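You operate a simulated robot arm through the tools that you are given. There is no shell and no other tool. Be economical: measure what you need, move in short steps, check, and stop when the job is done.

The job below is to be done with a simulated two-armed robot. You get a single attempt, and the scene is never put back.

## Task
Mute the desk strip the alarm names, patch LINE 4 into its DESK jack with the green cord, then unmute.
Fine: the plug with the ring goes into LINE 4.

Only the result counts: the job must be done as asked and must still hold three seconds after the hand-in. Knocking over, shifting, dropping, spilling or breaking anything else fails it.

## Robot
Two 7-joint arms with two-finger parallel grippers on one trunk, on a base that drives. Base frame: it is fixed to the floor where the robot stands at the start and does not move with it; the origin is under the middle of the robot, x ahead of it, y to its left, z up. Lengths are in m, angles in degrees, forces in N, time in s.
The left shoulder is at the start at [0.06, 0.189, 0.949], the right one opposite. Each reaches about 0.794 m from its shoulder. Places, roughly: DESK 3 jack [0.6, 0.7, 1.4]; DESK 4 jack [0.6, 0.6, 1.4]; DESK 5 jack [0.6, 0.5, 1.4]; DESK 6 jack [0.6, 0.5, 1.4]; LINE 4 jack [0.6, 0.6, 1.4]; channel strip five [0.5, -0.1, 0.8]; channel strip four [0.5, -0.1, 0.8]; channel strip six [0.5, -0.2, 0.8]; channel strip three [0.4, 0, 0.8]; green cord plug with a ring (2x2x9 cm) [0.1, 0.9, 1.4]; green cord plug without a ring (2x2x9 cm) [0.2, 0.9, 1.4]; mute key six [0.5, -0.2, 0.8]. Payload 3.43 kg a hand.
The tool frame of a hand sits at the grasp point between the pads (the TCP): z along the fingers, y along the line on which they close. The tips reach 0.03 m beyond it. Largest opening 0.094 m; finger width 0.028, thickness 0.01; the body of the gripper, 0.05 by 0.096 m, starts 0.055 m behind the TCP.
Orientation is told as [roll, pitch, yaw] about the base's x, y, z axes, in that order, counted from this pose: with the fingers straight down and closing along the base's y, the tool's x points along the base's -x, its y along +y and its z along -z.

## Interface
- The arms move only by the tool play_rows. It takes "left_targets", "right_targets" or both (then of equal length, played together; a hand with none holds still); each is a list of rows, each an object of numbers (a shift or turn left out is 0, a gripper value left out holds the last): "dx", "dy", "dz": the shift along the base's x, y, z in m; "rx", "ry", "rz": the turn, a rotation vector about the base's x, y, z in degrees; "jaw": the opening in per cent of the stroke, from 0 (shut) to 100 (fully open). In form: [{"dx": .., "dy": .., "dz": .., "rx": .., "ry": .., "rz": .., "jaw": ..}, ...]. A call has 1 to 20 rows; each row shifts and turns the commanded pose from where the row before left it. Each row takes 0.2 s and may step no farther than 0.05 m and 8.6 degrees from the row before; otherwise, or with a gripper value out of range, the whole call is refused. Where a pose cannot be reached the arm comes as near as it can. A force on the tool above 40 N (or 10 N above the force at the start of the call, whichever is more), or a blocked arm, ends the call early, and 0.2 s more pass. Each finger travels about 0.153 m/s and halts on what it meets, pressing with about 23 N; the grip force reading is that of the motor and also rises with nothing between the fingers. The clock runs only during rows and for 0.2 s after the last one: add rows that do not move to give the fingers time. It gives the time, the measured TCP pose, the force on the tool (base axes), the opening and the grip force at its end, in the units of the frame above (readings bear some noise), with the torque about the TCP (base axes, N m) and any sound that the robot's microphone picked up.
- Cameras (640 x 400 px; columns grow to the right, rows downward): "scene" is now at [0.0133, 0.0505, 1.5194]; the picture's right is [0.58, -0.82, 0.00], its down [-0.46, -0.32, -0.83] and it looks along [0.68, 0.48, -0.56] (base axes); focal length 219 px, centre (320, 200). "left" rides on the left gripper at [0.076, -0.014, -0.103] in its tool frame; the picture's right is [0.18, 0.98, 0.00], its down [-0.75, 0.14, -0.64] and it looks along [-0.63, 0.12, 0.77] (tool axes); focal length 243 px, centre (320, 200). "right" rides on the right gripper at [0.076, 0.014, -0.102] in its tool frame; the picture's right is [-0.18, 0.98, 0.00], its down [-0.75, -0.14, -0.64] and it looks along [-0.63, -0.12, 0.77] (tool axes); focal length 243 px, centre (320, 200). There is no depth. A picture from a camera that has moved, and an enlarged one, comes with that camera's place and axes in the base frame and with its lens.
- grab_frame(camera): a new picture of that camera. It takes no simulated time.
- lift_body(by): slides the trunk up (or, below 0, down) by that many m; the arms and the scene camera ride with it, the base frame stays. It gives what a move gives, with no picture.
- base_move(legs): drives the robot by 1 to 6 legs, each [ahead, left, turn to the left] in m, m and degrees, along the robot's own axes; the way and the turn of a leg run together, so that a leg with both is an arc; at most 1.5 m and 180 degrees a leg. The arms and the cameras ride along, it lands a little off, and it stops where it bumps. It gives what a move gives.
- pan_tilt(pan, tilt): turns the head with the scene camera to pan (to the left, within 86 degrees either way) and tilt (down, from -29 to 69), counted from straight ahead of the robot. It gives what a move gives.
- enlarge(camera, box): a new picture of the part [left, top, right, bottom] of that camera's present view, enlarged. It takes no simulated time.
- hand_in(): hands the job in; it is judged then, once.

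Work in short steps. Places have to be worked out from the pictures, the camera data and where the tool is seen: move nearer, look again, correct. Check each grasp and each placing, and mend what went wrong. You have 120 turns and 92 pictures in all, those below and enlarged ones among them. Open the grippers and draw the arms clear of the work before you hand the job in, unless the task says otherwise; then end with one line.

The tools are called after ">>>" by a JSON object that holds its "op" and its "data". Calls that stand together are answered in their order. play_rows: Moves the arms, as the interface text tells. Its arguments: {"type":"object","properties":{"left_targets":{"type":"array"},"right_targets":{"type":"array"}},"required":[]} The other tools are called the same way: lift_body (by) slides the trunk up or down; base_move (legs) drives the base; pan_tilt (pan, tilt) turns the head that bears the scene camera; grab_frame (camera) takes a picture; enlarge (camera, box) takes an enlarged picture of a part of a camera's view; hand_in () hands the job in.

At the start:

```text
time: 0.0
left_position: [0.3248, 0.4717, 0.9986]
left_tcp_rot: [0.0, 0.0, 0.1]
left_force: [-0.3, 0.3, 0.2]
left_moment: [0.03, 0.01, -0.02]
left_width: 0.0939
left_grip_force: 0.1
right_position: [0.3474, 0.0339, 1.0001]
right_tcp_rot: [0.0, 0.1, -0.1]
right_force: [-0.4, -0.3, -0.3]
right_moment: [0.01, -0.02, 0.01]
right_width: 0.094
right_grip_force: 0.1
trunk travel left (down, up): [-0.622, 0.368]
robot x, y, heading: [0.004, -0.0028, 0.3]
head pan, tilt: [35.2, 34.0]
```

scene: 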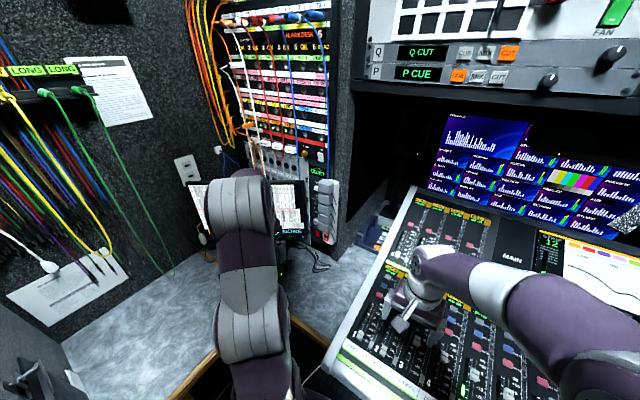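
right: 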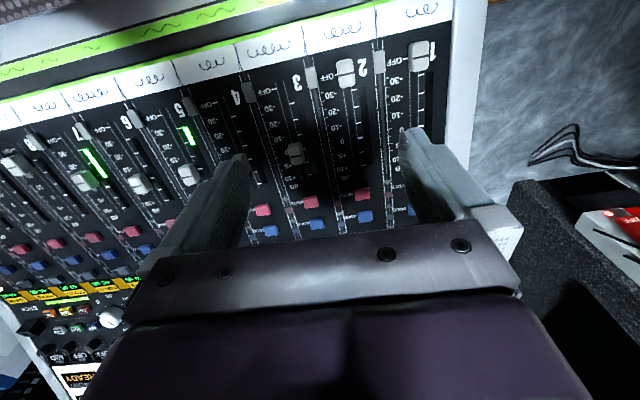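
left: 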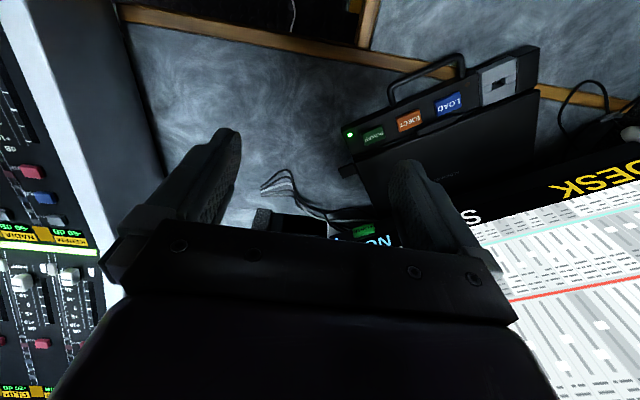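

The patch bay top shows something like "ALARM DESK..". I enlarge it to read it, and the cord rack on the left.

>>> {"op": "enlarge", "data": {"camera": "scene", "box": [210, 0, 350, 90]}}

>>> {"op": "pan_tilt", "data": {"pan": 50, "tilt": 10}}

>>> {"op": "grab_frame", "data": {"camera": "scene"}}

```text
4.44 times, centred on (280, 45) of scene
camera zoom: at [0.0133, 0.0505, 1.5194], right [0.58, -0.82, 0.0], down [-0.46, -0.32, -0.83], along [0.68, 0.48, -0.56], focal length 973 px, centre (498, 889)
```

zoom: 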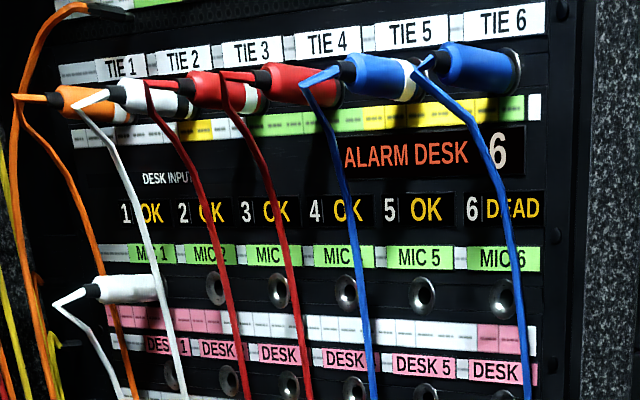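

```text
time: 0.9
left_position: [0.3261, 0.4714, 1.0]
left_tcp_rot: [0.0, 0.1, 0.0]
left_force: [0.0, -0.7, 0.2]
left_moment: [0.02, 0.02, -0.03]
left_width: 0.0941
left_grip_force: 0.1
right_position: [0.348, 0.0341, 0.9989]
right_tcp_rot: [0.0, 0.0, 0.0]
right_force: [-0.6, 0.3, 0.7]
right_moment: [-0.03, 0.04, -0.01]
right_width: 0.094
right_grip_force: 0.1
trunk travel left (down, up): [-0.622, 0.368]
robot x, y, heading: [-0.0006, 0.0007, -0.1]
head pan, tilt: [50.0, 10.0]
```

```text
87 pictures are left
camera scene: at [0.0007, 0.0706, 1.5579], right [0.77, -0.64, 0.0], down [-0.11, -0.13, -0.98], along [0.63, 0.75, -0.17], focal length 219 px, centre (320, 200)
```

scene: 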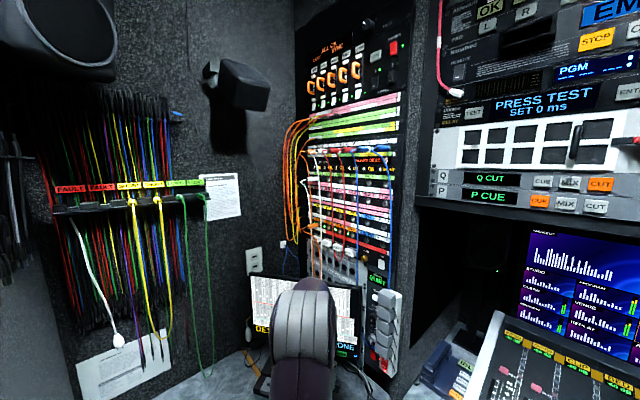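

Alarm names DESK 6. I look closer at the bay and the cord rack.

>>> {"op": "enlarge", "data": {"camera": "scene", "box": [290, 80, 418, 160]}}

>>> {"op": "enlarge", "data": {"camera": "scene", "box": [290, 150, 418, 230]}}

>>> {"op": "enlarge", "data": {"camera": "scene", "box": [120, 160, 248, 240]}}

>>> {"op": "enlarge", "data": {"camera": "right", "box": [0, 60, 240, 210]}}

```text
5.00 times, centred on (354, 120) of scene
camera zoom: at [0.0007, 0.0706, 1.5579], right [0.77, -0.64, 0.0], down [-0.11, -0.13, -0.98], along [0.63, 0.75, -0.17], focal length 1095 px, centre (150, 600)
```

zoom: 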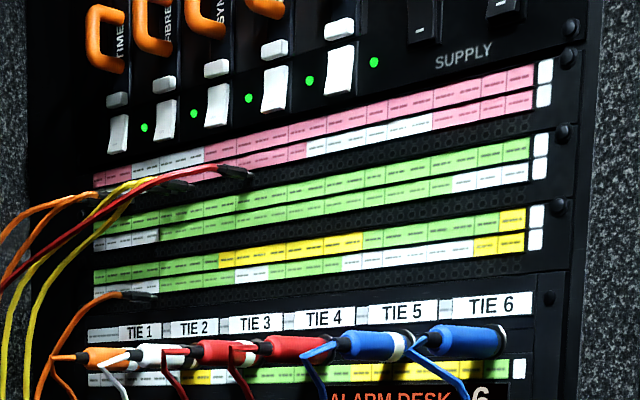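

```text
5.00 times, centred on (354, 190) of scene
camera zoom: at [0.0007, 0.0706, 1.5579], right [0.77, -0.64, 0.0], down [-0.11, -0.13, -0.98], along [0.63, 0.75, -0.17], focal length 1095 px, centre (150, 250)
```

zoom: 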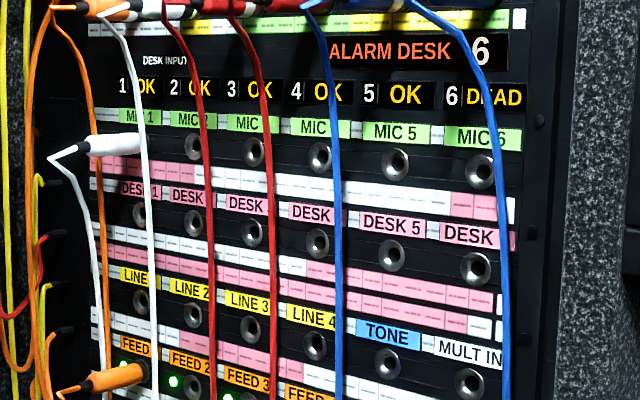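

```text
5.00 times, centred on (184, 200) of scene
camera zoom: at [0.0007, 0.0706, 1.5579], right [0.77, -0.64, 0.0], down [-0.11, -0.13, -0.98], along [0.63, 0.75, -0.17], focal length 1095 px, centre (1000, 200)
```

zoom: 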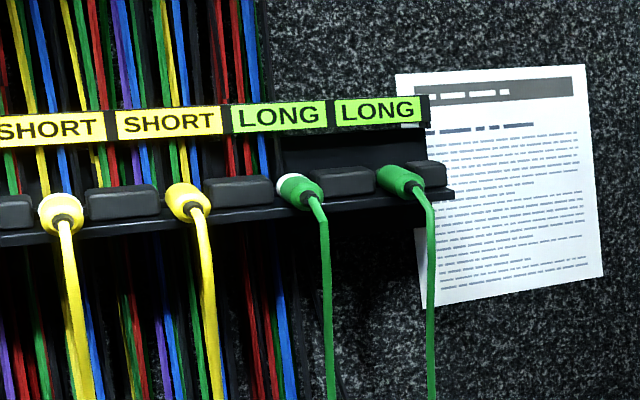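

```text
2.67 times, centred on (120, 135) of right
camera zoom: at [0.2712, 0.0484, 1.1021], right [0.18, 0.98, 0.0], down [0.75, -0.14, 0.64], along [0.63, -0.12, -0.77], focal length 647 px, centre (853, 373)
```

zoom: 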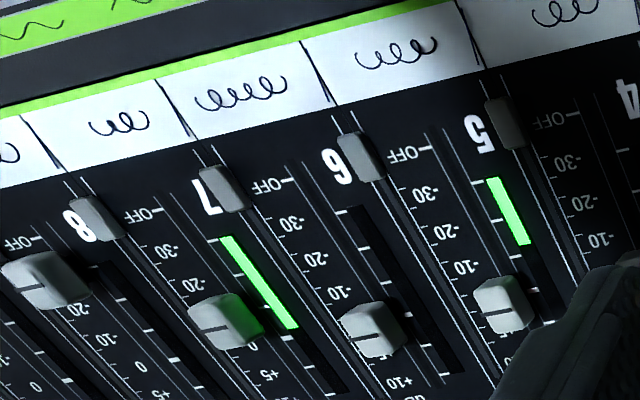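

Muting first. I look at the console with the head camera.

>>> {"op": "pan_tilt", "data": {"pan": -15, "tilt": 50}}

>>> {"op": "grab_frame", "data": {"camera": "scene"}}

```text
time: 2.2
left_position: [0.3241, 0.472, 0.9995]
left_tcp_rot: [-0.1, -0.1, 0.0]
left_force: [0.2, -0.3, -0.1]
left_moment: [0.0, 0.01, 0.02]
left_width: 0.0939
left_grip_force: 0.1
right_position: [0.347, 0.0345, 0.9999]
right_tcp_rot: [0.0, 0.0, 0.0]
right_force: [0.5, 0.8, -1.2]
right_moment: [0.0, 0.01, -0.04]
right_width: 0.094
right_grip_force: 0.0
trunk travel left (down, up): [-0.622, 0.368]
robot x, y, heading: [0.0014, 0.0029, 0.2]
head pan, tilt: [-15.0, 50.0]
```

```text
82 pictures are left
camera scene: at [0.0153, -0.0204, 1.4962], right [-0.26, -0.97, 0.0], down [-0.74, 0.2, -0.64], along [0.62, -0.17, -0.77], focal length 219 px, centre (320, 200)
```

scene: 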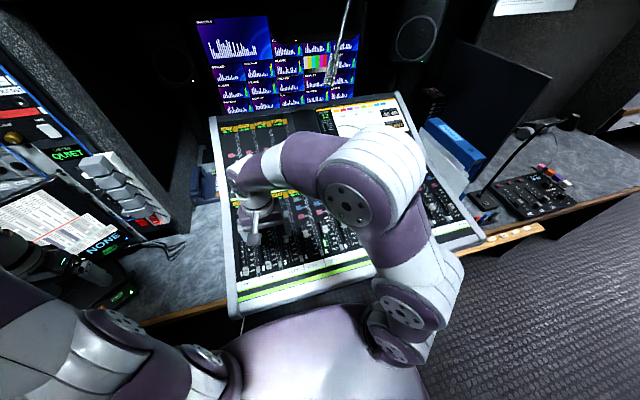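

>>> {"op": "enlarge", "data": {"camera": "scene", "box": [215, 180, 375, 280]}}

>>> {"op": "enlarge", "data": {"camera": "right", "box": [0, 150, 240, 300]}}

```text
4.00 times, centred on (295, 230) of scene
camera zoom: at [0.0153, -0.0204, 1.4962], right [-0.26, -0.97, 0.0], down [-0.74, 0.2, -0.64], along [0.62, -0.17, -0.77], focal length 876 px, centre (420, 80)
```

zoom: 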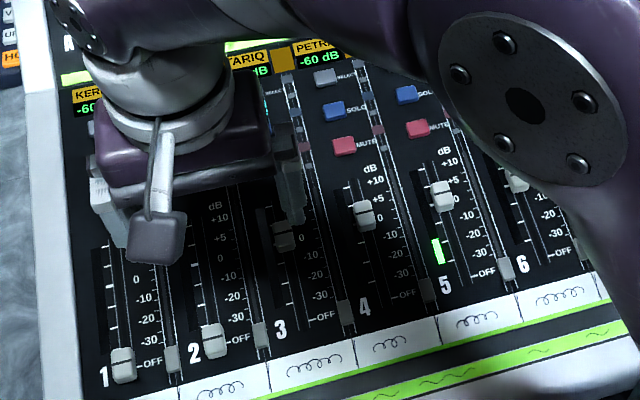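

```text
2.67 times, centred on (120, 225) of right
camera zoom: at [0.2711, 0.0484, 1.1021], right [0.18, 0.98, 0.0], down [0.75, -0.14, 0.64], along [0.63, -0.12, -0.77], focal length 647 px, centre (853, 133)
```

zoom: 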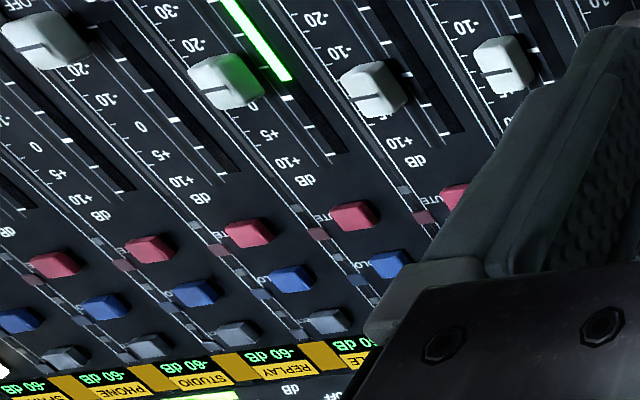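

Red keys are MUTE; strip 6 (its meter dark, as expected) has its key at about (0.49, -0.22, 0.84). I close the right hand and bring it over there to measure again.

>>> {"op": "play_rows", "data": {"right_targets": [{"dy": -0.04, "dx": 0.01, "jaw": 0}, {"dy": -0.04, "dx": 0.01}, {"dy": -0.04, "dx": 0.01}, {"dy": -0.04, "dx": 0.01}, {"dy": -0.04, "dx": 0.01}, {"dy": -0.04, "dx": 0.01}, {}, {}]}}

>>> {"op": "grab_frame", "data": {"camera": "right"}}

>>> {"op": "enlarge", "data": {"camera": "scene", "box": [215, 160, 375, 260]}}

```text
time: 4.0
left_position: [0.3247, 0.4705, 1.0006]
left_tcp_rot: [0.0, 0.0, 0.0]
left_force: [0.2, 0.5, 0.6]
left_moment: [0.02, 0.0, 0.02]
left_width: 0.0938
left_grip_force: 0.1
right_position: [0.4115, -0.2066, 0.9999]
right_tcp_rot: [-0.1, 0.0, 0.0]
right_force: [-0.3, 0.2, -0.4]
right_moment: [-0.01, 0.0, 0.0]
right_width: 0.0
right_grip_force: 23.5
trunk travel left (down, up): [-0.622, 0.368]
robot x, y, heading: [-0.0025, -0.0032, -0.0]
head pan, tilt: [-15.0, 50.0]
```

```text
79 pictures are left
camera right: at [0.3338, -0.193, 1.1033], right [0.18, 0.98, 0.0], down [0.75, -0.14, 0.64], along [0.63, -0.12, -0.77], focal length 243 px, centre (320, 200)
```

right: 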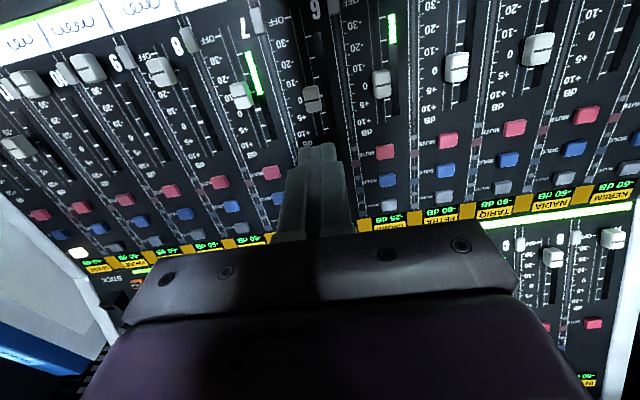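

```text
4.00 times, centred on (295, 210) of scene
camera zoom: at [0.0155, -0.021, 1.4961], right [-0.26, -0.97, 0.0], down [-0.74, 0.2, -0.64], along [0.62, -0.17, -0.77], focal length 876 px, centre (420, 160)
```

zoom: 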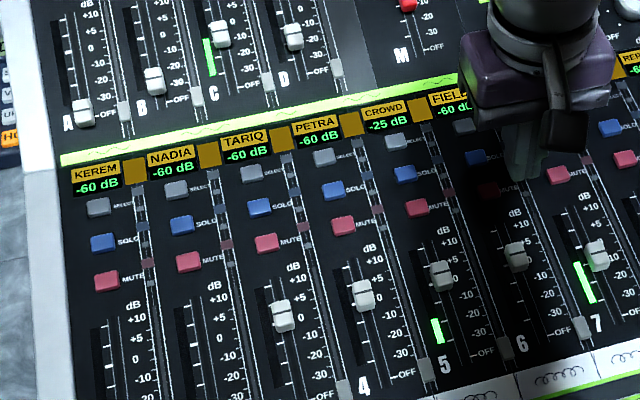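

Mute six is at about (0.481, -0.211, 0.855), the panel sloping ~13°. I tilt the closed fingers normal to it and hover ~3 cm above.

>>> {"op": "play_rows", "data": {"right_targets": [{"dx": 0.03, "dy": -0.003, "ry": -6.5}, {"dx": 0.027, "dy": -0.002, "ry": -6.5}, {"dz": -0.04}, {"dz": -0.035}, {}]}}

>>> {"op": "enlarge", "data": {"camera": "right", "box": [200, 50, 440, 200]}}

>>> {"op": "enlarge", "data": {"camera": "scene", "box": [295, 170, 375, 220]}}

```text
time: 5.2
left_position: [0.3244, 0.4722, 0.9998]
left_tcp_rot: [0.0, -0.1, 0.0]
left_force: [0.3, -1.1, 0.2]
left_moment: [0.01, -0.01, -0.01]
left_width: 0.0941
left_grip_force: 0.1
right_position: [0.4649, -0.2106, 0.925]
right_tcp_rot: [0.0, -12.9, -0.1]
right_force: [-0.1, -0.3, 0.3]
right_moment: [0.0, 0.02, 0.01]
right_width: 0.0001
right_grip_force: 22.8
trunk travel left (down, up): [-0.622, 0.368]
robot x, y, heading: [-0.0018, 0.0015, 0.0]
head pan, tilt: [-15.0, 50.0]
```

```text
2.67 times, centred on (320, 125) of right
camera zoom: at [0.368, -0.1959, 1.0076], right [0.18, 0.98, 0.04], down [0.59, -0.14, 0.8], along [0.79, -0.12, -0.6], focal length 647 px, centre (320, 400)
```

zoom: 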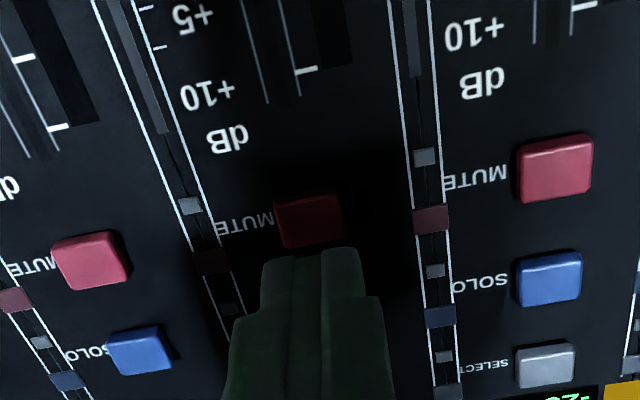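

```text
8.00 times, centred on (335, 195) of scene
camera zoom: at [0.0148, -0.0204, 1.4962], right [-0.26, -0.97, 0.0], down [-0.74, 0.2, -0.64], along [0.62, -0.17, -0.77], focal length 1752 px, centre (200, 240)
```

zoom: 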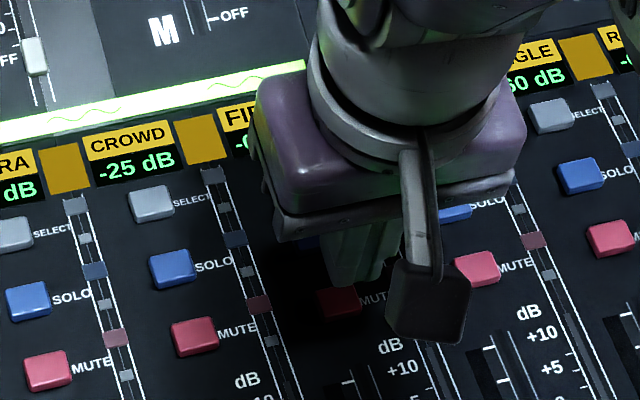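

Triangulated key centre: (0.481, -0.214, 0.856). I approach, then press gently in millimetre steps.

>>> {"op": "play_rows", "data": {"right_targets": [{"dx": 0.005, "dy": -0.0035, "dz": -0.018}, {"dx": 0.003, "dz": -0.015}, {"dx": 0.0005, "dz": -0.003}, {"dx": 0.0005, "dz": -0.002}, {}]}}

```text
time: 6.4
left_position: [0.3258, 0.472, 1.0]
left_tcp_rot: [0.0, -0.1, 0.0]
left_force: [0.1, -0.1, 0.0]
left_moment: [-0.03, 0.01, -0.01]
left_width: 0.094
left_grip_force: 0.0
right_position: [0.4742, -0.2147, 0.8861]
right_tcp_rot: [0.0, -13.0, 0.1]
right_force: [0.1, 0.2, -1.0]
right_moment: [-0.01, 0.0, -0.01]
right_width: 0.0002
right_grip_force: 22.8
trunk travel left (down, up): [-0.622, 0.368]
robot x, y, heading: [-0.0005, -0.0014, -0.1]
head pan, tilt: [-15.0, 50.0]
```

No contact yet; I press on in 1.5 mm steps.

>>> {"op": "play_rows", "data": {"right_targets": [{"dx": 0.0003, "dz": -0.0015}, {"dx": 0.0003, "dz": -0.0015}, {"dx": 0.0003, "dz": -0.0015}, {}]}}

>>> {"op": "enlarge", "data": {"camera": "right", "box": [200, 50, 440, 200]}}

```text
time: 7.4
left_position: [0.3253, 0.4717, 1.0003]
left_tcp_rot: [0.1, 0.1, -0.1]
left_force: [0.1, 0.9, -0.4]
left_moment: [0.01, 0.01, 0.01]
left_width: 0.0941
left_grip_force: 0.0
right_position: [0.4757, -0.2133, 0.8819]
right_tcp_rot: [0.0, -13.0, 0.0]
right_force: [-0.8, 0.4, -0.3]
right_moment: [0.01, 0.0, -0.01]
right_width: 0.0001
right_grip_force: 22.8
trunk travel left (down, up): [-0.622, 0.368]
robot x, y, heading: [0.0017, 0.0019, 0.1]
head pan, tilt: [-15.0, 50.0]
```

```text
2.67 times, centred on (320, 125) of right
camera zoom: at [0.3776, -0.2, 0.964], right [0.18, 0.98, 0.04], down [0.59, -0.14, 0.8], along [0.79, -0.12, -0.61], focal length 647 px, centre (320, 400)
```

zoom: 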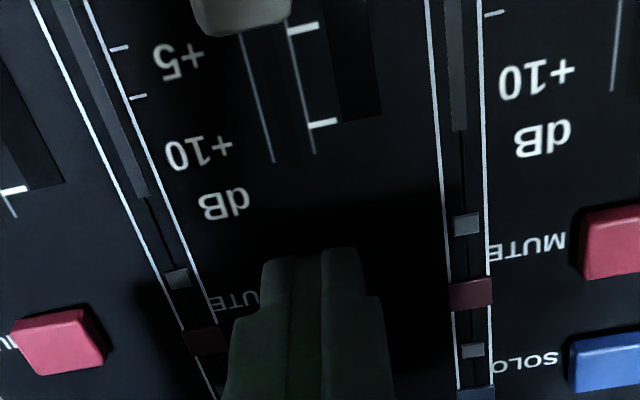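

Still aligned with the key, no contact force; continue down.

>>> {"op": "play_rows", "data": {"right_targets": [{"dx": 0.0003, "dz": -0.0015}, {"dx": 0.0003, "dz": -0.0015}, {}]}}

```text
time: 8.2
left_position: [0.3248, 0.4711, 1.0002]
left_tcp_rot: [0.0, 0.0, 0.0]
left_force: [-0.6, 0.1, 0.4]
left_moment: [-0.03, 0.01, -0.01]
left_width: 0.094
left_grip_force: 0.0
right_position: [0.4746, -0.215, 0.8799]
right_tcp_rot: [0.0, -13.0, 0.0]
right_force: [0.8, -0.5, 0.3]
right_moment: [0.02, 0.03, -0.01]
right_width: 0.0001
right_grip_force: 22.9
trunk travel left (down, up): [-0.622, 0.368]
robot x, y, heading: [0.0002, 0.0002, -0.1]
head pan, tilt: [-15.0, 50.0]
```

>>> {"op": "play_rows", "data": {"right_targets": [{"dx": 0.0003, "dz": -0.0015}, {"dx": 0.0003, "dz": -0.0015}, {}]}}

```text
time: 9.0
left_position: [0.3243, 0.4718, 0.9991]
left_tcp_rot: [-0.1, -0.1, 0.0]
left_force: [0.4, 0.4, -0.1]
left_moment: [0.01, -0.03, 0.01]
left_width: 0.0939
left_grip_force: 0.0
right_position: [0.4757, -0.2145, 0.8775]
right_tcp_rot: [0.0, -13.2, 0.0]
right_force: [-1.3, -0.6, 5.3]
right_moment: [-0.02, -0.02, -0.03]
right_width: 0.0
right_grip_force: 23.0
trunk travel left (down, up): [-0.622, 0.368]
robot x, y, heading: [-0.0001, -0.0012, -0.3]
head pan, tilt: [-15.0, 50.0]
heard: click
```

A 5 N contact and a click. I lift straight back and look at the key.

>>> {"op": "play_rows", "data": {"right_targets": [{"dx": -0.002, "dz": 0.01}, {"dx": -0.007, "dz": 0.03}, {"dz": 0.04}, {"dz": 0.04}, {}]}}

>>> {"op": "enlarge", "data": {"camera": "right", "box": [200, 50, 440, 200]}}

```text
time: 10.2
left_position: [0.3256, 0.472, 0.9996]
left_tcp_rot: [-0.1, 0.1, 0.0]
left_force: [0.5, 0.4, -0.2]
left_moment: [0.01, 0.01, 0.0]
left_width: 0.0942
left_grip_force: 0.0
right_position: [0.4674, -0.2136, 0.996]
right_tcp_rot: [0.0, -13.0, 0.0]
right_force: [0.1, -0.2, 0.1]
right_moment: [-0.02, -0.03, -0.03]
right_width: 0.0
right_grip_force: 23.0
trunk travel left (down, up): [-0.622, 0.368]
robot x, y, heading: [0.0004, -0.0019, 0.1]
head pan, tilt: [-15.0, 50.0]
```

```text
2.67 times, centred on (320, 125) of right
camera zoom: at [0.3696, -0.1995, 1.079], right [0.18, 0.98, 0.04], down [0.59, -0.14, 0.79], along [0.79, -0.12, -0.61], focal length 647 px, centre (320, 400)
```

zoom: 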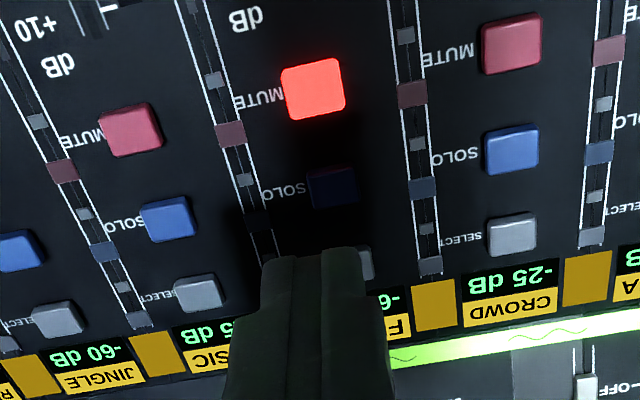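

MUTE 6 is lit. Now I pull the right hand back a bit and raise the trunk so that the left arm can reach both the rack and the bay.

>>> {"op": "play_rows", "data": {"right_targets": [{"dx": -0.05}, {"dx": -0.05}, {"dx": -0.03}, {}], "left_targets": [{"dx": -0.03}, {"dx": -0.03}, {"dx": -0.03}, {}]}}

>>> {"op": "lift_body", "data": {"by": 0.34}}

>>> {"op": "pan_tilt", "data": {"pan": 60, "tilt": 30}}

>>> {"op": "grab_frame", "data": {"camera": "scene"}}

```text
time: 11.2
left_position: [0.2359, 0.4718, 0.9972]
left_tcp_rot: [-0.1, 0.1, 0.0]
left_force: [0.7, 0.3, -0.3]
left_moment: [0.02, 0.0, 0.02]
left_width: 0.0937
left_grip_force: 0.1
right_position: [0.3389, -0.2138, 0.9941]
right_tcp_rot: [0.0, -12.9, 0.1]
right_force: [-0.3, 0.2, 0.6]
right_moment: [0.0, -0.01, 0.01]
right_width: 0.0
right_grip_force: 22.9
trunk travel left (down, up): [-0.622, 0.368]
robot x, y, heading: [0.0046, -0.0011, -0.1]
head pan, tilt: [-15.0, 50.0]
```

```text
time: 14.6
left_position: [0.2346, 0.4702, 1.3391]
left_tcp_rot: [0.0, 0.1, 0.0]
left_force: [-0.1, -0.2, -0.6]
left_moment: [-0.01, -0.02, -0.02]
left_width: 0.094
left_grip_force: 0.0
right_position: [0.3373, -0.2144, 1.3361]
right_tcp_rot: [-0.1, -13.0, 0.1]
right_force: [0.8, -0.4, -0.6]
right_moment: [0.03, 0.03, 0.02]
right_width: 0.0
right_grip_force: 23.0
trunk travel left (down, up): [-0.962, 0.028]
robot x, y, heading: [-0.0015, 0.0015, -0.3]
head pan, tilt: [-15.0, 50.0]
```

```text
time: 16.0
left_position: [0.234, 0.471, 1.3393]
left_tcp_rot: [0.1, -0.1, 0.0]
left_force: [0.3, 0.1, -0.3]
left_moment: [0.0, 0.0, 0.01]
left_width: 0.0944
left_grip_force: 0.1
right_position: [0.3365, -0.2139, 1.3346]
right_tcp_rot: [0.0, -13.1, 0.0]
right_force: [0.5, 0.0, -0.6]
right_moment: [0.0, 0.0, -0.02]
right_width: 0.0
right_grip_force: 22.9
trunk travel left (down, up): [-0.962, 0.028]
robot x, y, heading: [0.0011, -0.0016, 0.1]
head pan, tilt: [60.0, 30.0]
```

```text
73 pictures are left
camera scene: at [-0.0139, 0.0777, 1.8657], right [0.87, -0.5, 0.0], down [-0.25, -0.43, -0.87], along [0.43, 0.75, -0.5], focal length 219 px, centre (320, 200)
```

scene: 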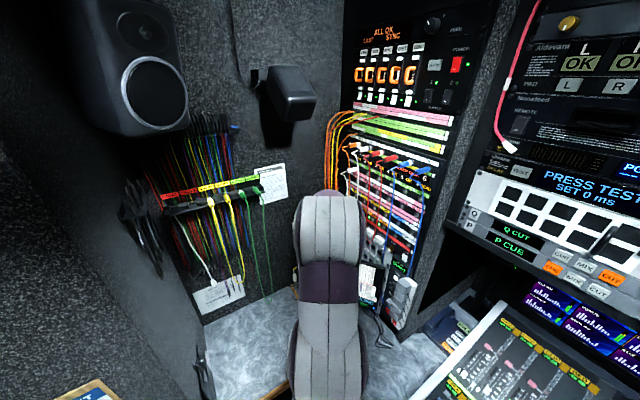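

Now I turn the left hand: first yaw −90°, then tip it to point at the rack wall (+y).

>>> {"op": "play_rows", "data": {"left_targets": [{"rz": -8.2}, {"rz": -8.2}, {"rz": -8.2}, {"rz": -8.2}, {"rz": -8.2}, {"rz": -8.2}, {"rz": -8.2}, {"rz": -8.2}, {"rz": -8.2}, {"rz": -8.2}, {"rz": -8.0}, {}]}}

>>> {"op": "play_rows", "data": {"left_targets": [{"rx": 8.2, "dx": -0.01}, {"rx": 8.2, "dx": -0.01}, {"rx": 8.2, "dx": -0.01}, {"rx": 8.2, "dx": -0.01}, {"rx": 8.2, "dx": -0.01}, {"rx": 8.2, "dx": -0.01}, {"rx": 8.2, "dx": -0.01}, {"rx": 8.2, "dx": -0.01}, {"rx": 8.2, "dz": 0.02}, {"rx": 8.2, "dz": 0.02}, {"rx": 8.0, "dz": 0.02}, {}]}}

>>> {"op": "grab_frame", "data": {"camera": "left"}}

>>> {"op": "enlarge", "data": {"camera": "scene", "box": [210, 165, 306, 225]}}

```text
time: 18.6
left_position: [0.235, 0.4707, 1.3379]
left_tcp_rot: [-0.1, -0.1, -90.1]
left_force: [-0.4, 0.2, 0.4]
left_moment: [-0.02, 0.0, -0.01]
left_width: 0.0942
left_grip_force: 0.0
right_position: [0.3366, -0.214, 1.3364]
right_tcp_rot: [0.1, -13.0, 0.0]
right_force: [0.2, -0.6, -0.5]
right_moment: [0.01, 0.03, -0.02]
right_width: 0.0
right_grip_force: 23.0
trunk travel left (down, up): [-0.962, 0.028]
robot x, y, heading: [0.0026, -0.0025, -0.0]
head pan, tilt: [60.0, 30.0]
```

```text
time: 21.2
left_position: [0.1512, 0.4836, 1.3482]
left_tcp_rot: [-0.5, 66.5, -90.6]
left_force: [-0.1, -1.3, -0.8]
left_moment: [0.02, 0.02, -0.06]
left_width: 0.0941
left_grip_force: 0.1
left hand out of reach, approached as far as the arm can: row 8, 9, 10, 11
right_position: [0.3364, -0.2148, 1.3362]
right_tcp_rot: [-0.1, -13.0, 0.1]
right_force: [-0.4, 0.5, 0.3]
right_moment: [-0.03, -0.01, 0.06]
right_width: 0.0003
right_grip_force: 23.2
trunk travel left (down, up): [-0.962, 0.028]
robot x, y, heading: [0.0006, -0.002, -0.2]
head pan, tilt: [60.0, 30.0]
```

```text
72 pictures are left
camera left: at [0.1367, 0.4198, 1.4605], right [0.98, 0.07, 0.17], down [0.14, -0.89, -0.44], along [0.12, 0.45, -0.88], focal length 243 px, centre (320, 200)
```

left: 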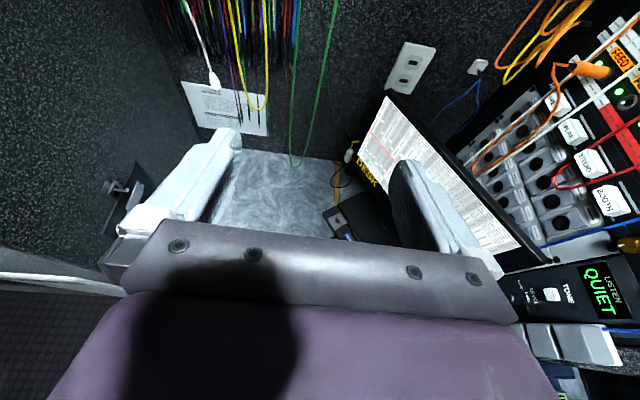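

```text
6.67 times, centred on (258, 195) of scene
camera zoom: at [-0.0138, 0.0775, 1.8657], right [0.87, -0.5, 0.0], down [-0.25, -0.43, -0.87], along [0.43, 0.75, -0.5], focal length 1460 px, centre (733, 233)
```

zoom: 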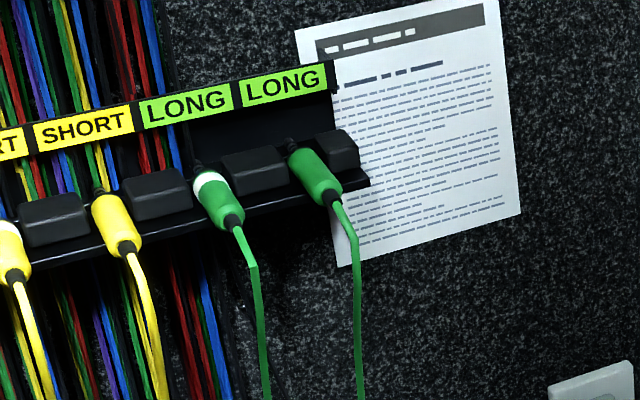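

Plugs triangulated: ring plug body around (0.104, 0.885–0.935, 1.436), the other at x≈0.156, both pointing +y. The tilt was limited by the folded arm; I move the hand out toward the rack where it should straighten.

>>> {"op": "play_rows", "data": {"left_targets": [{"dy": 0.04}, {"dy": 0.04}, {"dy": 0.04}, {"dy": 0.04}, {}, {}]}}

>>> {"op": "grab_frame", "data": {"camera": "left"}}

```text
time: 22.6
left_position: [0.1528, 0.642, 1.3481]
left_tcp_rot: [-0.5, 66.7, -90.5]
left_force: [0.2, 0.2, 0.2]
left_moment: [0.01, 0.0, 0.0]
left_width: 0.0937
left_grip_force: 0.0
right_position: [0.3385, -0.2161, 1.3354]
right_tcp_rot: [0.0, -13.0, -0.1]
right_force: [0.2, -0.2, -0.2]
right_moment: [0.02, 0.0, -0.04]
right_width: 0.0002
right_grip_force: 23.5
trunk travel left (down, up): [-0.962, 0.028]
robot x, y, heading: [-0.0045, 0.0033, 0.1]
head pan, tilt: [60.0, 30.0]
```

```text
70 pictures are left
camera left: at [0.1372, 0.5789, 1.4596], right [0.98, 0.07, 0.17], down [0.14, -0.89, -0.44], along [0.12, 0.45, -0.88], focal length 243 px, centre (320, 200)
```

left: 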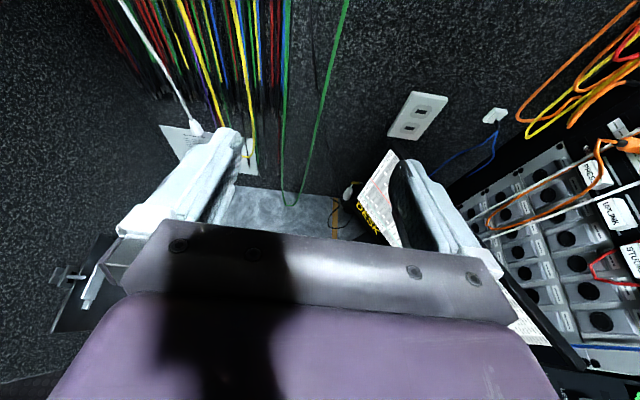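

The pose follows what was reached; now I finish the tilt (23.4° more) while rising to plug height.

>>> {"op": "play_rows", "data": {"left_targets": [{"rx": 7.8, "dz": 0.03, "dx": -0.016}, {"rx": 7.8, "dz": 0.03, "dx": -0.016}, {"rx": 7.8, "dz": 0.028, "dx": -0.017}, {"dy": 0.03}, {"dy": 0.03}, {}, {}]}}

>>> {"op": "grab_frame", "data": {"camera": "left"}}

```text
time: 24.2
left_position: [0.1175, 0.6505, 1.4444]
left_tcp_rot: [-39.8, 89.6, -129.3]
left_force: [0.5, 0.1, -0.1]
left_moment: [0.0, 0.01, 0.0]
left_width: 0.0939
left_grip_force: 0.1
left hand out of reach, approached as far as the arm can: row 3, 4, 5
right_position: [0.338, -0.2146, 1.3347]
right_tcp_rot: [0.0, -12.9, 0.1]
right_force: [0.2, 0.1, -0.6]
right_moment: [0.03, -0.01, -0.01]
right_width: 0.0
right_grip_force: 22.7
trunk travel left (down, up): [-0.962, 0.028]
robot x, y, heading: [0.0004, -0.0032, 0.1]
head pan, tilt: [60.0, 30.0]
```

```text
69 pictures are left
camera left: at [0.1035, 0.5488, 1.5216], right [0.98, 0.01, 0.18], down [0.14, -0.65, -0.75], along [0.11, 0.76, -0.64], focal length 243 px, centre (320, 200)
```

left: 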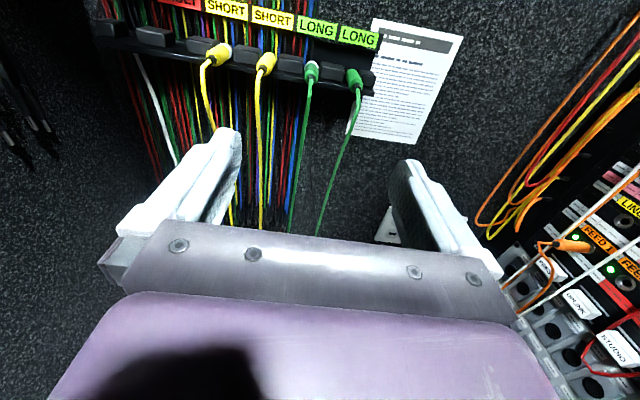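

The hand now points at the rack but a limit stopped the advance; I try again in smaller steps.

>>> {"op": "play_rows", "data": {"left_targets": [{"dy": 0.02}, {"dy": 0.02}, {"dy": 0.02}, {"dy": 0.02}, {}]}}

>>> {"op": "grab_frame", "data": {"camera": "scene"}}

```text
time: 25.4
left_position: [0.1195, 0.7251, 1.441]
left_tcp_rot: [-63.8, 89.6, -153.8]
left_force: [0.1, -0.4, -0.4]
left_moment: [0.02, 0.02, 0.01]
left_width: 0.094
left_grip_force: 0.1
left hand out of reach, approached as far as the arm can: row 3
right_position: [0.3371, -0.215, 1.3353]
right_tcp_rot: [0.0, -13.0, 0.0]
right_force: [-0.1, 0.3, 0.0]
right_moment: [-0.01, 0.01, 0.0]
right_width: 0.0
right_grip_force: 22.9
trunk travel left (down, up): [-0.962, 0.028]
robot x, y, heading: [-0.0018, -0.0004, -0.0]
head pan, tilt: [60.0, 30.0]
```

```text
68 pictures are left
camera scene: at [-0.014, 0.0777, 1.8657], right [0.87, -0.5, 0.0], down [-0.25, -0.43, -0.87], along [0.43, 0.75, -0.5], focal length 219 px, centre (320, 200)
```

scene: 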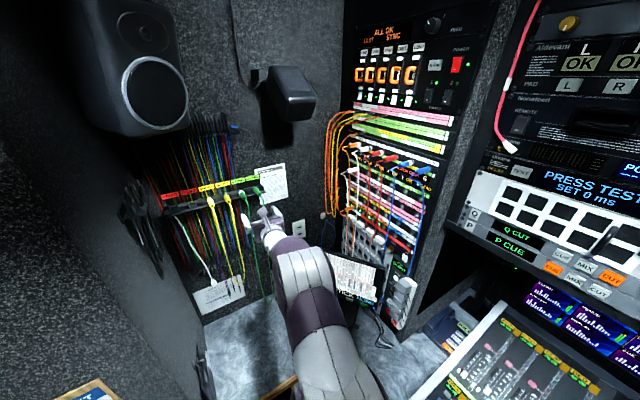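

It moves now. I narrow the jaw to 4 cm and take a close look from the wrist camera.

>>> {"op": "play_rows", "data": {"left_targets": [{"dx": -0.012, "jaw": 42}, {}, {}]}}

>>> {"op": "enlarge", "data": {"camera": "left", "box": [200, 20, 440, 170]}}

```text
time: 26.2
left_position: [0.1182, 0.7233, 1.441]
left_tcp_rot: [-58.9, 89.6, -148.4]
left_force: [-0.1, 0.6, -0.2]
left_moment: [0.06, -0.01, -0.01]
left_width: 0.0395
left_grip_force: 0.1
left hand out of reach, approached as far as the arm can: row 1
right_position: [0.3374, -0.215, 1.3345]
right_tcp_rot: [0.0, -13.0, 0.0]
right_force: [-0.1, -0.7, -0.8]
right_moment: [-0.03, 0.02, 0.01]
right_width: 0.0001
right_grip_force: 23.3
trunk travel left (down, up): [-0.962, 0.028]
robot x, y, heading: [0.0009, 0.0023, 0.1]
head pan, tilt: [60.0, 30.0]
```

```text
2.67 times, centred on (320, 95) of left
camera zoom: at [0.1035, 0.6226, 1.5187], right [0.98, 0.01, 0.18], down [0.14, -0.64, -0.75], along [0.11, 0.77, -0.63], focal length 647 px, centre (320, 480)
```

zoom: 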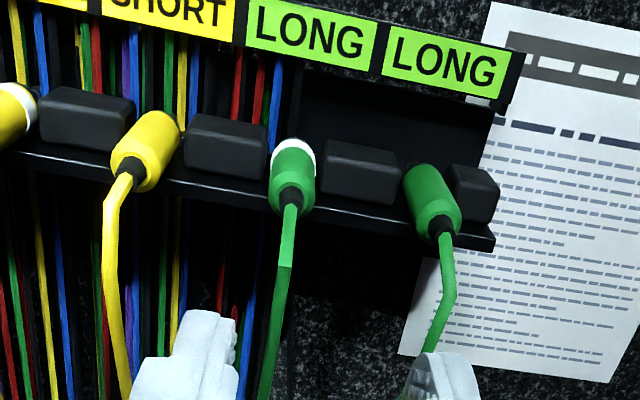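

The arm is near a joint limit at this x. I draw the hand right/back and turn the base ~25° left so the rack is reached more naturally.

>>> {"op": "play_rows", "data": {"left_targets": [{"dx": 0.04, "dy": -0.02}, {"dx": 0.04, "dy": -0.02}, {"dx": 0.04, "dy": -0.02}, {"dx": 0.04, "dy": -0.02}, {"dx": 0.03, "dy": -0.02}, {}]}}

>>> {"op": "base_move", "data": {"legs": [[0, 0, 25]]}}

>>> {"op": "pan_tilt", "data": {"pan": 45, "tilt": 30}}

>>> {"op": "grab_frame", "data": {"camera": "scene"}}

```text
time: 27.6
left_position: [0.311, 0.6394, 1.4453]
left_tcp_rot: [-32.7, 89.6, -122.9]
left_force: [-0.4, -0.2, -0.5]
left_moment: [0.01, 0.03, -0.03]
left_width: 0.0393
left_grip_force: 0.0
left hand out of reach, approached as far as the arm can: row 5
right_position: [0.3372, -0.2142, 1.3356]
right_tcp_rot: [-0.1, -13.0, -0.1]
right_force: [0.0, -1.0, 0.1]
right_moment: [-0.03, -0.01, 0.0]
right_width: 0.0001
right_grip_force: 23.0
trunk travel left (down, up): [-0.962, 0.028]
robot x, y, heading: [-0.0033, 0.0021, -0.3]
head pan, tilt: [60.0, 30.0]
```

```text
time: 29.3
left_position: [0.013, 0.7097, 1.4455]
left_tcp_rot: [-39.4, 89.7, -104.5]
left_force: [0.6, 0.0, 0.0]
left_moment: [0.0, 0.04, -0.01]
left_width: 0.0395
left_grip_force: 0.0
right_position: [0.3962, -0.0519, 1.3365]
right_tcp_rot: [0.0, -13.0, 25.1]
right_force: [-0.8, 0.9, 0.1]
right_moment: [0.01, 0.02, 0.01]
right_width: 0.0001
right_grip_force: 22.6
trunk travel left (down, up): [-0.962, 0.028]
robot x, y, heading: [0.0005, -0.0042, 25.0]
head pan, tilt: [60.0, 30.0]
```

```text
time: 30.1
left_position: [0.0114, 0.7112, 1.4461]
left_tcp_rot: [-36.0, 89.6, -101.1]
left_force: [0.7, 0.2, -1.0]
left_moment: [0.0, 0.0, -0.02]
left_width: 0.0394
left_grip_force: 0.2
right_position: [0.3961, -0.0508, 1.3362]
right_tcp_rot: [0.1, -13.0, 25.2]
right_force: [0.1, -0.3, 0.4]
right_moment: [0.01, 0.0, 0.02]
right_width: 0.0
right_grip_force: 22.8
trunk travel left (down, up): [-0.962, 0.028]
robot x, y, heading: [0.0016, 0.0006, 25.3]
head pan, tilt: [45.0, 30.0]
```

```text
66 pictures are left
camera scene: at [-0.0229, 0.0591, 1.8657], right [0.94, -0.34, 0.0], down [-0.17, -0.47, -0.87], along [0.29, 0.81, -0.5], focal length 219 px, centre (320, 200)
```

scene: 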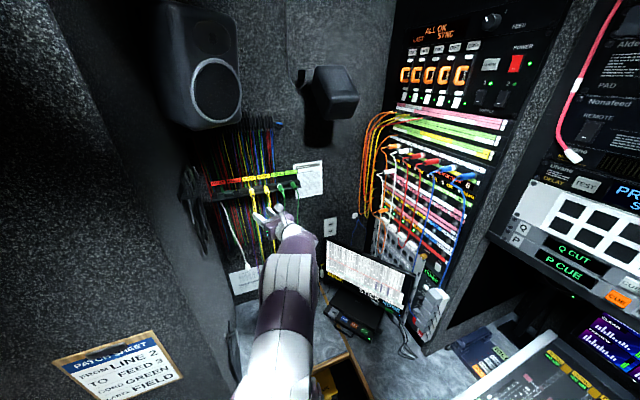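

Good view. I undo the yaw (−25°) while moving the hand across in front of the ring plug.

>>> {"op": "play_rows", "data": {"left_targets": [{"rz": -8.4, "dx": 0.03}, {"rz": -8.4, "dx": 0.03}, {"rz": -8.4, "dx": 0.03, "dz": -0.007}, {}, {}]}}

>>> {"op": "enlarge", "data": {"camera": "left", "box": [200, 20, 440, 170]}}

```text
time: 31.3
left_position: [0.1014, 0.7105, 1.4377]
left_tcp_rot: [-35.3, 89.6, -125.6]
left_force: [0.1, -0.2, 0.0]
left_moment: [-0.04, 0.05, -0.01]
left_width: 0.0396
left_grip_force: 0.1
right_position: [0.3967, -0.0512, 1.3351]
right_tcp_rot: [0.0, -13.1, 25.1]
right_force: [-0.4, -0.8, -0.7]
right_moment: [-0.03, 0.0, 0.0]
right_width: 0.0
right_grip_force: 23.5
trunk travel left (down, up): [-0.962, 0.028]
robot x, y, heading: [0.0013, -0.0018, 25.2]
head pan, tilt: [45.0, 30.0]
```

```text
2.67 times, centred on (320, 95) of left
camera zoom: at [0.0866, 0.6087, 1.5156], right [0.98, 0.0, 0.18], down [0.13, -0.65, -0.75], along [0.12, 0.76, -0.64], focal length 647 px, centre (320, 480)
```

zoom: 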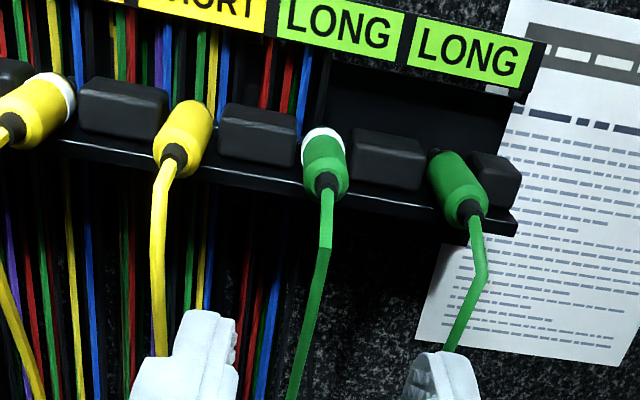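

Everything agrees: plug axis x≈0.104, z≈1.439. I advance to y≈0.84 and check alignment.

>>> {"op": "play_rows", "data": {"left_targets": [{"dx": 0.003, "dz": 0.002, "dy": 0.04}, {"dy": 0.04}, {"dy": 0.03}, {"dy": 0.02}, {}, {}]}}

>>> {"op": "enlarge", "data": {"camera": "left", "box": [200, 40, 440, 190]}}

>>> {"op": "enlarge", "data": {"camera": "scene", "box": [230, 160, 326, 220]}}

```text
time: 32.7
left_position: [0.1013, 0.8392, 1.4417]
left_tcp_rot: [-38.6, 89.5, -128.9]
left_force: [-0.2, 0.8, 0.0]
left_moment: [0.01, 0.03, -0.04]
left_width: 0.0396
left_grip_force: 0.0
right_position: [0.3973, -0.0527, 1.3348]
right_tcp_rot: [0.0, -13.0, 25.0]
right_force: [0.2, -0.4, -0.7]
right_moment: [-0.01, -0.01, 0.0]
right_width: 0.0
right_grip_force: 23.0
trunk travel left (down, up): [-0.962, 0.028]
robot x, y, heading: [0.0024, -0.0025, 24.8]
head pan, tilt: [45.0, 30.0]
```

```text
2.67 times, centred on (320, 115) of left
camera zoom: at [0.0876, 0.7382, 1.5187], right [0.98, 0.0, 0.18], down [0.13, -0.65, -0.75], along [0.12, 0.76, -0.64], focal length 647 px, centre (320, 427)
```

zoom: 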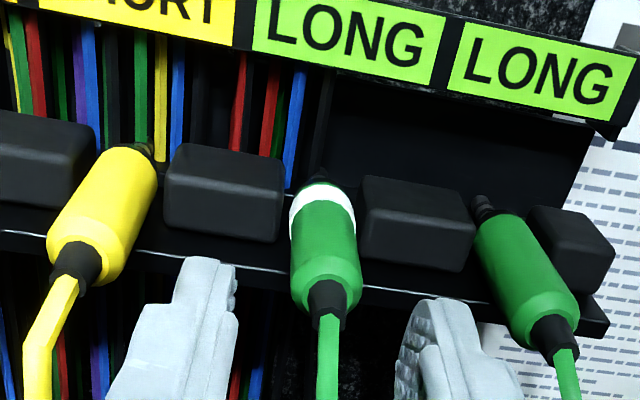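

```text
6.67 times, centred on (278, 190) of scene
camera zoom: at [-0.0228, 0.0581, 1.8657], right [0.94, -0.34, 0.0], down [-0.17, -0.47, -0.87], along [0.3, 0.81, -0.5], focal length 1460 px, centre (600, 267)
```

zoom: 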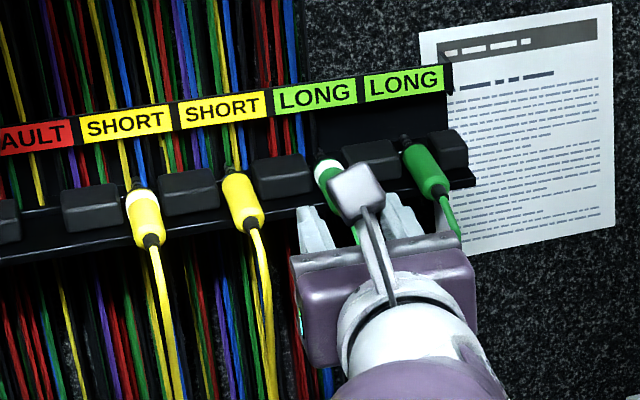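

Aligned. I advance the last 4.5 cm (tips to y≈0.915, short of the shelf edge) and close.

>>> {"op": "play_rows", "data": {"left_targets": [{"dx": 0.002, "dy": 0.025}, {"dy": 0.021}, {}, {"jaw": 0}, {}, {}, {}]}}

>>> {"op": "enlarge", "data": {"camera": "left", "box": [200, 40, 440, 190]}}

```text
time: 34.3
left_position: [0.1064, 0.8866, 1.4457]
left_tcp_rot: [-95.9, 89.8, 173.8]
left_force: [2.6, 14.1, 19.9]
left_moment: [0.64, -0.21, -0.06]
left_width: 0.0176
left_grip_force: 22.9
right_position: [0.3961, -0.0506, 1.3364]
right_tcp_rot: [0.1, -13.0, 25.2]
right_force: [0.7, -0.8, -0.2]
right_moment: [0.03, -0.02, -0.01]
right_width: 0.0
right_grip_force: 23.0
trunk travel left (down, up): [-0.962, 0.028]
robot x, y, heading: [-0.0014, -0.0006, 25.1]
head pan, tilt: [45.0, 30.0]
```

```text
2.67 times, centred on (320, 115) of left
camera zoom: at [0.0913, 0.785, 1.521], right [0.98, 0.0, 0.18], down [0.14, -0.64, -0.75], along [0.12, 0.77, -0.63], focal length 647 px, centre (320, 427)
```

zoom: 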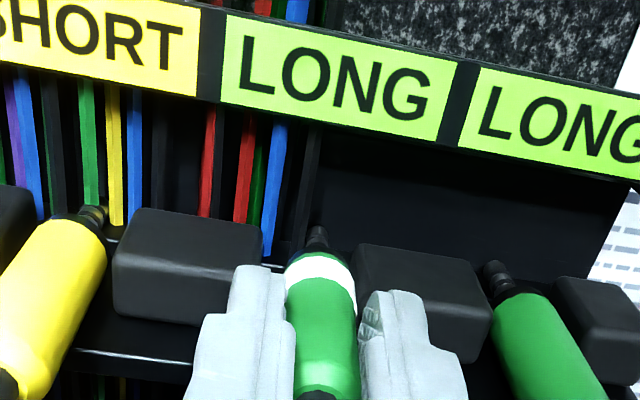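

Grasped (17.6 mm). There's some upward contact force from the shelf; I lift slightly and see how the force reacts.

>>> {"op": "play_rows", "data": {"left_targets": [{"dz": 0.004}, {"dz": 0.004}, {}]}}

>>> {"op": "enlarge", "data": {"camera": "left", "box": [200, 40, 440, 190]}}

```text
time: 35.1
left_position: [0.1059, 0.8858, 1.4451]
left_tcp_rot: [-23.9, 89.2, -114.2]
left_force: [0.2, 2.2, -0.3]
left_moment: [0.06, 0.01, -0.03]
left_width: 0.0178
left_grip_force: 23.6
right_position: [0.3968, -0.0511, 1.3356]
right_tcp_rot: [0.0, -13.0, 25.1]
right_force: [0.2, -0.3, -0.1]
right_moment: [0.03, 0.0, 0.02]
right_width: 0.0002
right_grip_force: 22.7
trunk travel left (down, up): [-0.962, 0.028]
robot x, y, heading: [-0.0016, 0.0001, 25.0]
head pan, tilt: [45.0, 30.0]
```

```text
2.67 times, centred on (320, 115) of left
camera zoom: at [0.0913, 0.7852, 1.5229], right [0.98, 0.0, 0.18], down [0.13, -0.65, -0.75], along [0.12, 0.76, -0.64], focal length 647 px, centre (320, 427)
```

zoom: 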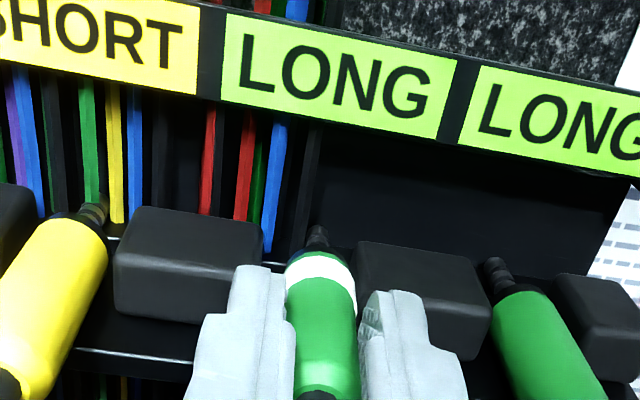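

Force gone to zero. Now I lift 1.5 cm more and withdraw.

>>> {"op": "play_rows", "data": {"left_targets": [{"dz": 0.006}, {"dz": 0.009}, {"dy": -0.02}, {"dy": -0.04}, {"dy": -0.04}, {"dy": -0.04}, {}]}}

>>> {"op": "grab_frame", "data": {"camera": "left"}}

```text
time: 36.7
left_position: [0.1054, 0.7481, 1.4649]
left_tcp_rot: [-31.9, 89.7, -122.3]
left_force: [-0.1, 0.0, -0.8]
left_moment: [-0.04, 0.0, -0.03]
left_width: 0.0179
left_grip_force: 23.2
right_position: [0.3966, -0.0514, 1.335]
right_tcp_rot: [0.1, -13.0, 25.1]
right_force: [-1.0, -0.3, -1.2]
right_moment: [-0.01, 0.0, -0.01]
right_width: 0.0
right_grip_force: 23.3
trunk travel left (down, up): [-0.962, 0.028]
robot x, y, heading: [0.0021, -0.0013, 25.0]
head pan, tilt: [45.0, 30.0]
```

```text
60 pictures are left
camera left: at [0.0905, 0.6467, 1.5416], right [0.98, 0.0, 0.18], down [0.13, -0.65, -0.75], along [0.12, 0.76, -0.64], focal length 243 px, centre (320, 200)
```

left: 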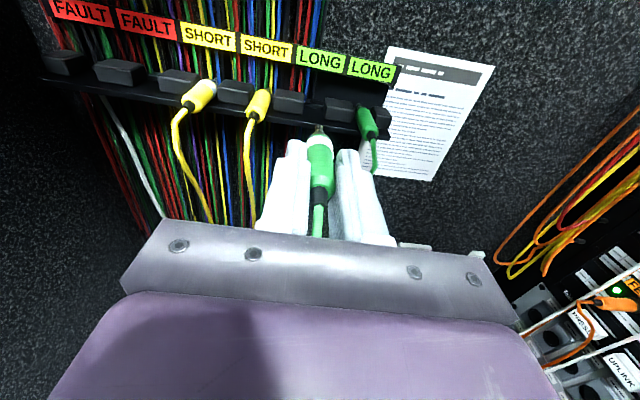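

The ring plug is in hand, the other one untouched. Now I measure the bay jacks from the raised head camera.

>>> {"op": "enlarge", "data": {"camera": "scene", "box": [370, 150, 490, 225]}}

>>> {"op": "enlarge", "data": {"camera": "scene", "box": [370, 195, 490, 270]}}

```text
5.33 times, centred on (430, 188) of scene
camera zoom: at [-0.0226, 0.0596, 1.8656], right [0.94, -0.34, 0.0], down [-0.17, -0.47, -0.87], along [0.3, 0.81, -0.5], focal length 1168 px, centre (-267, 267)
```

zoom: 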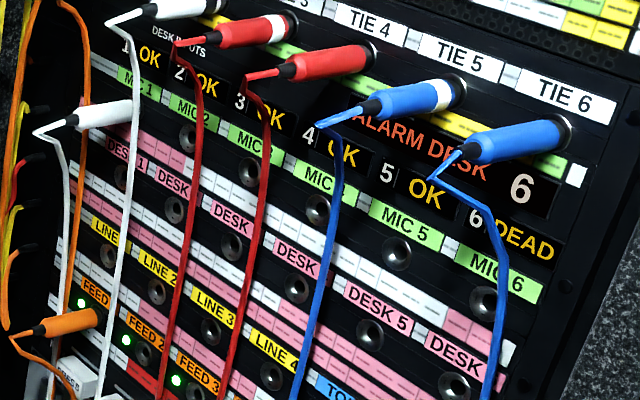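

```text
5.33 times, centred on (430, 232) of scene
camera zoom: at [-0.0226, 0.0596, 1.8656], right [0.94, -0.34, 0.0], down [-0.17, -0.47, -0.87], along [0.3, 0.81, -0.5], focal length 1168 px, centre (-267, 27)
```

zoom: 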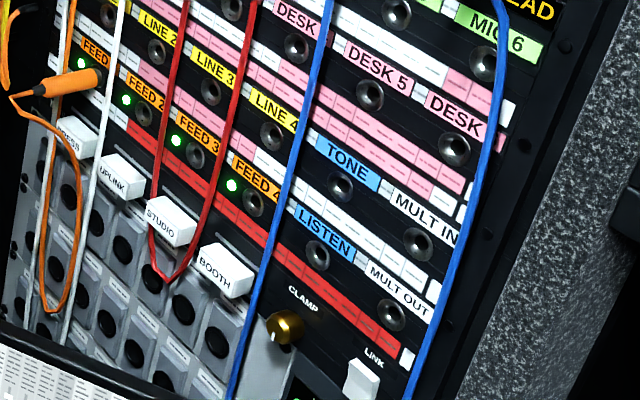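

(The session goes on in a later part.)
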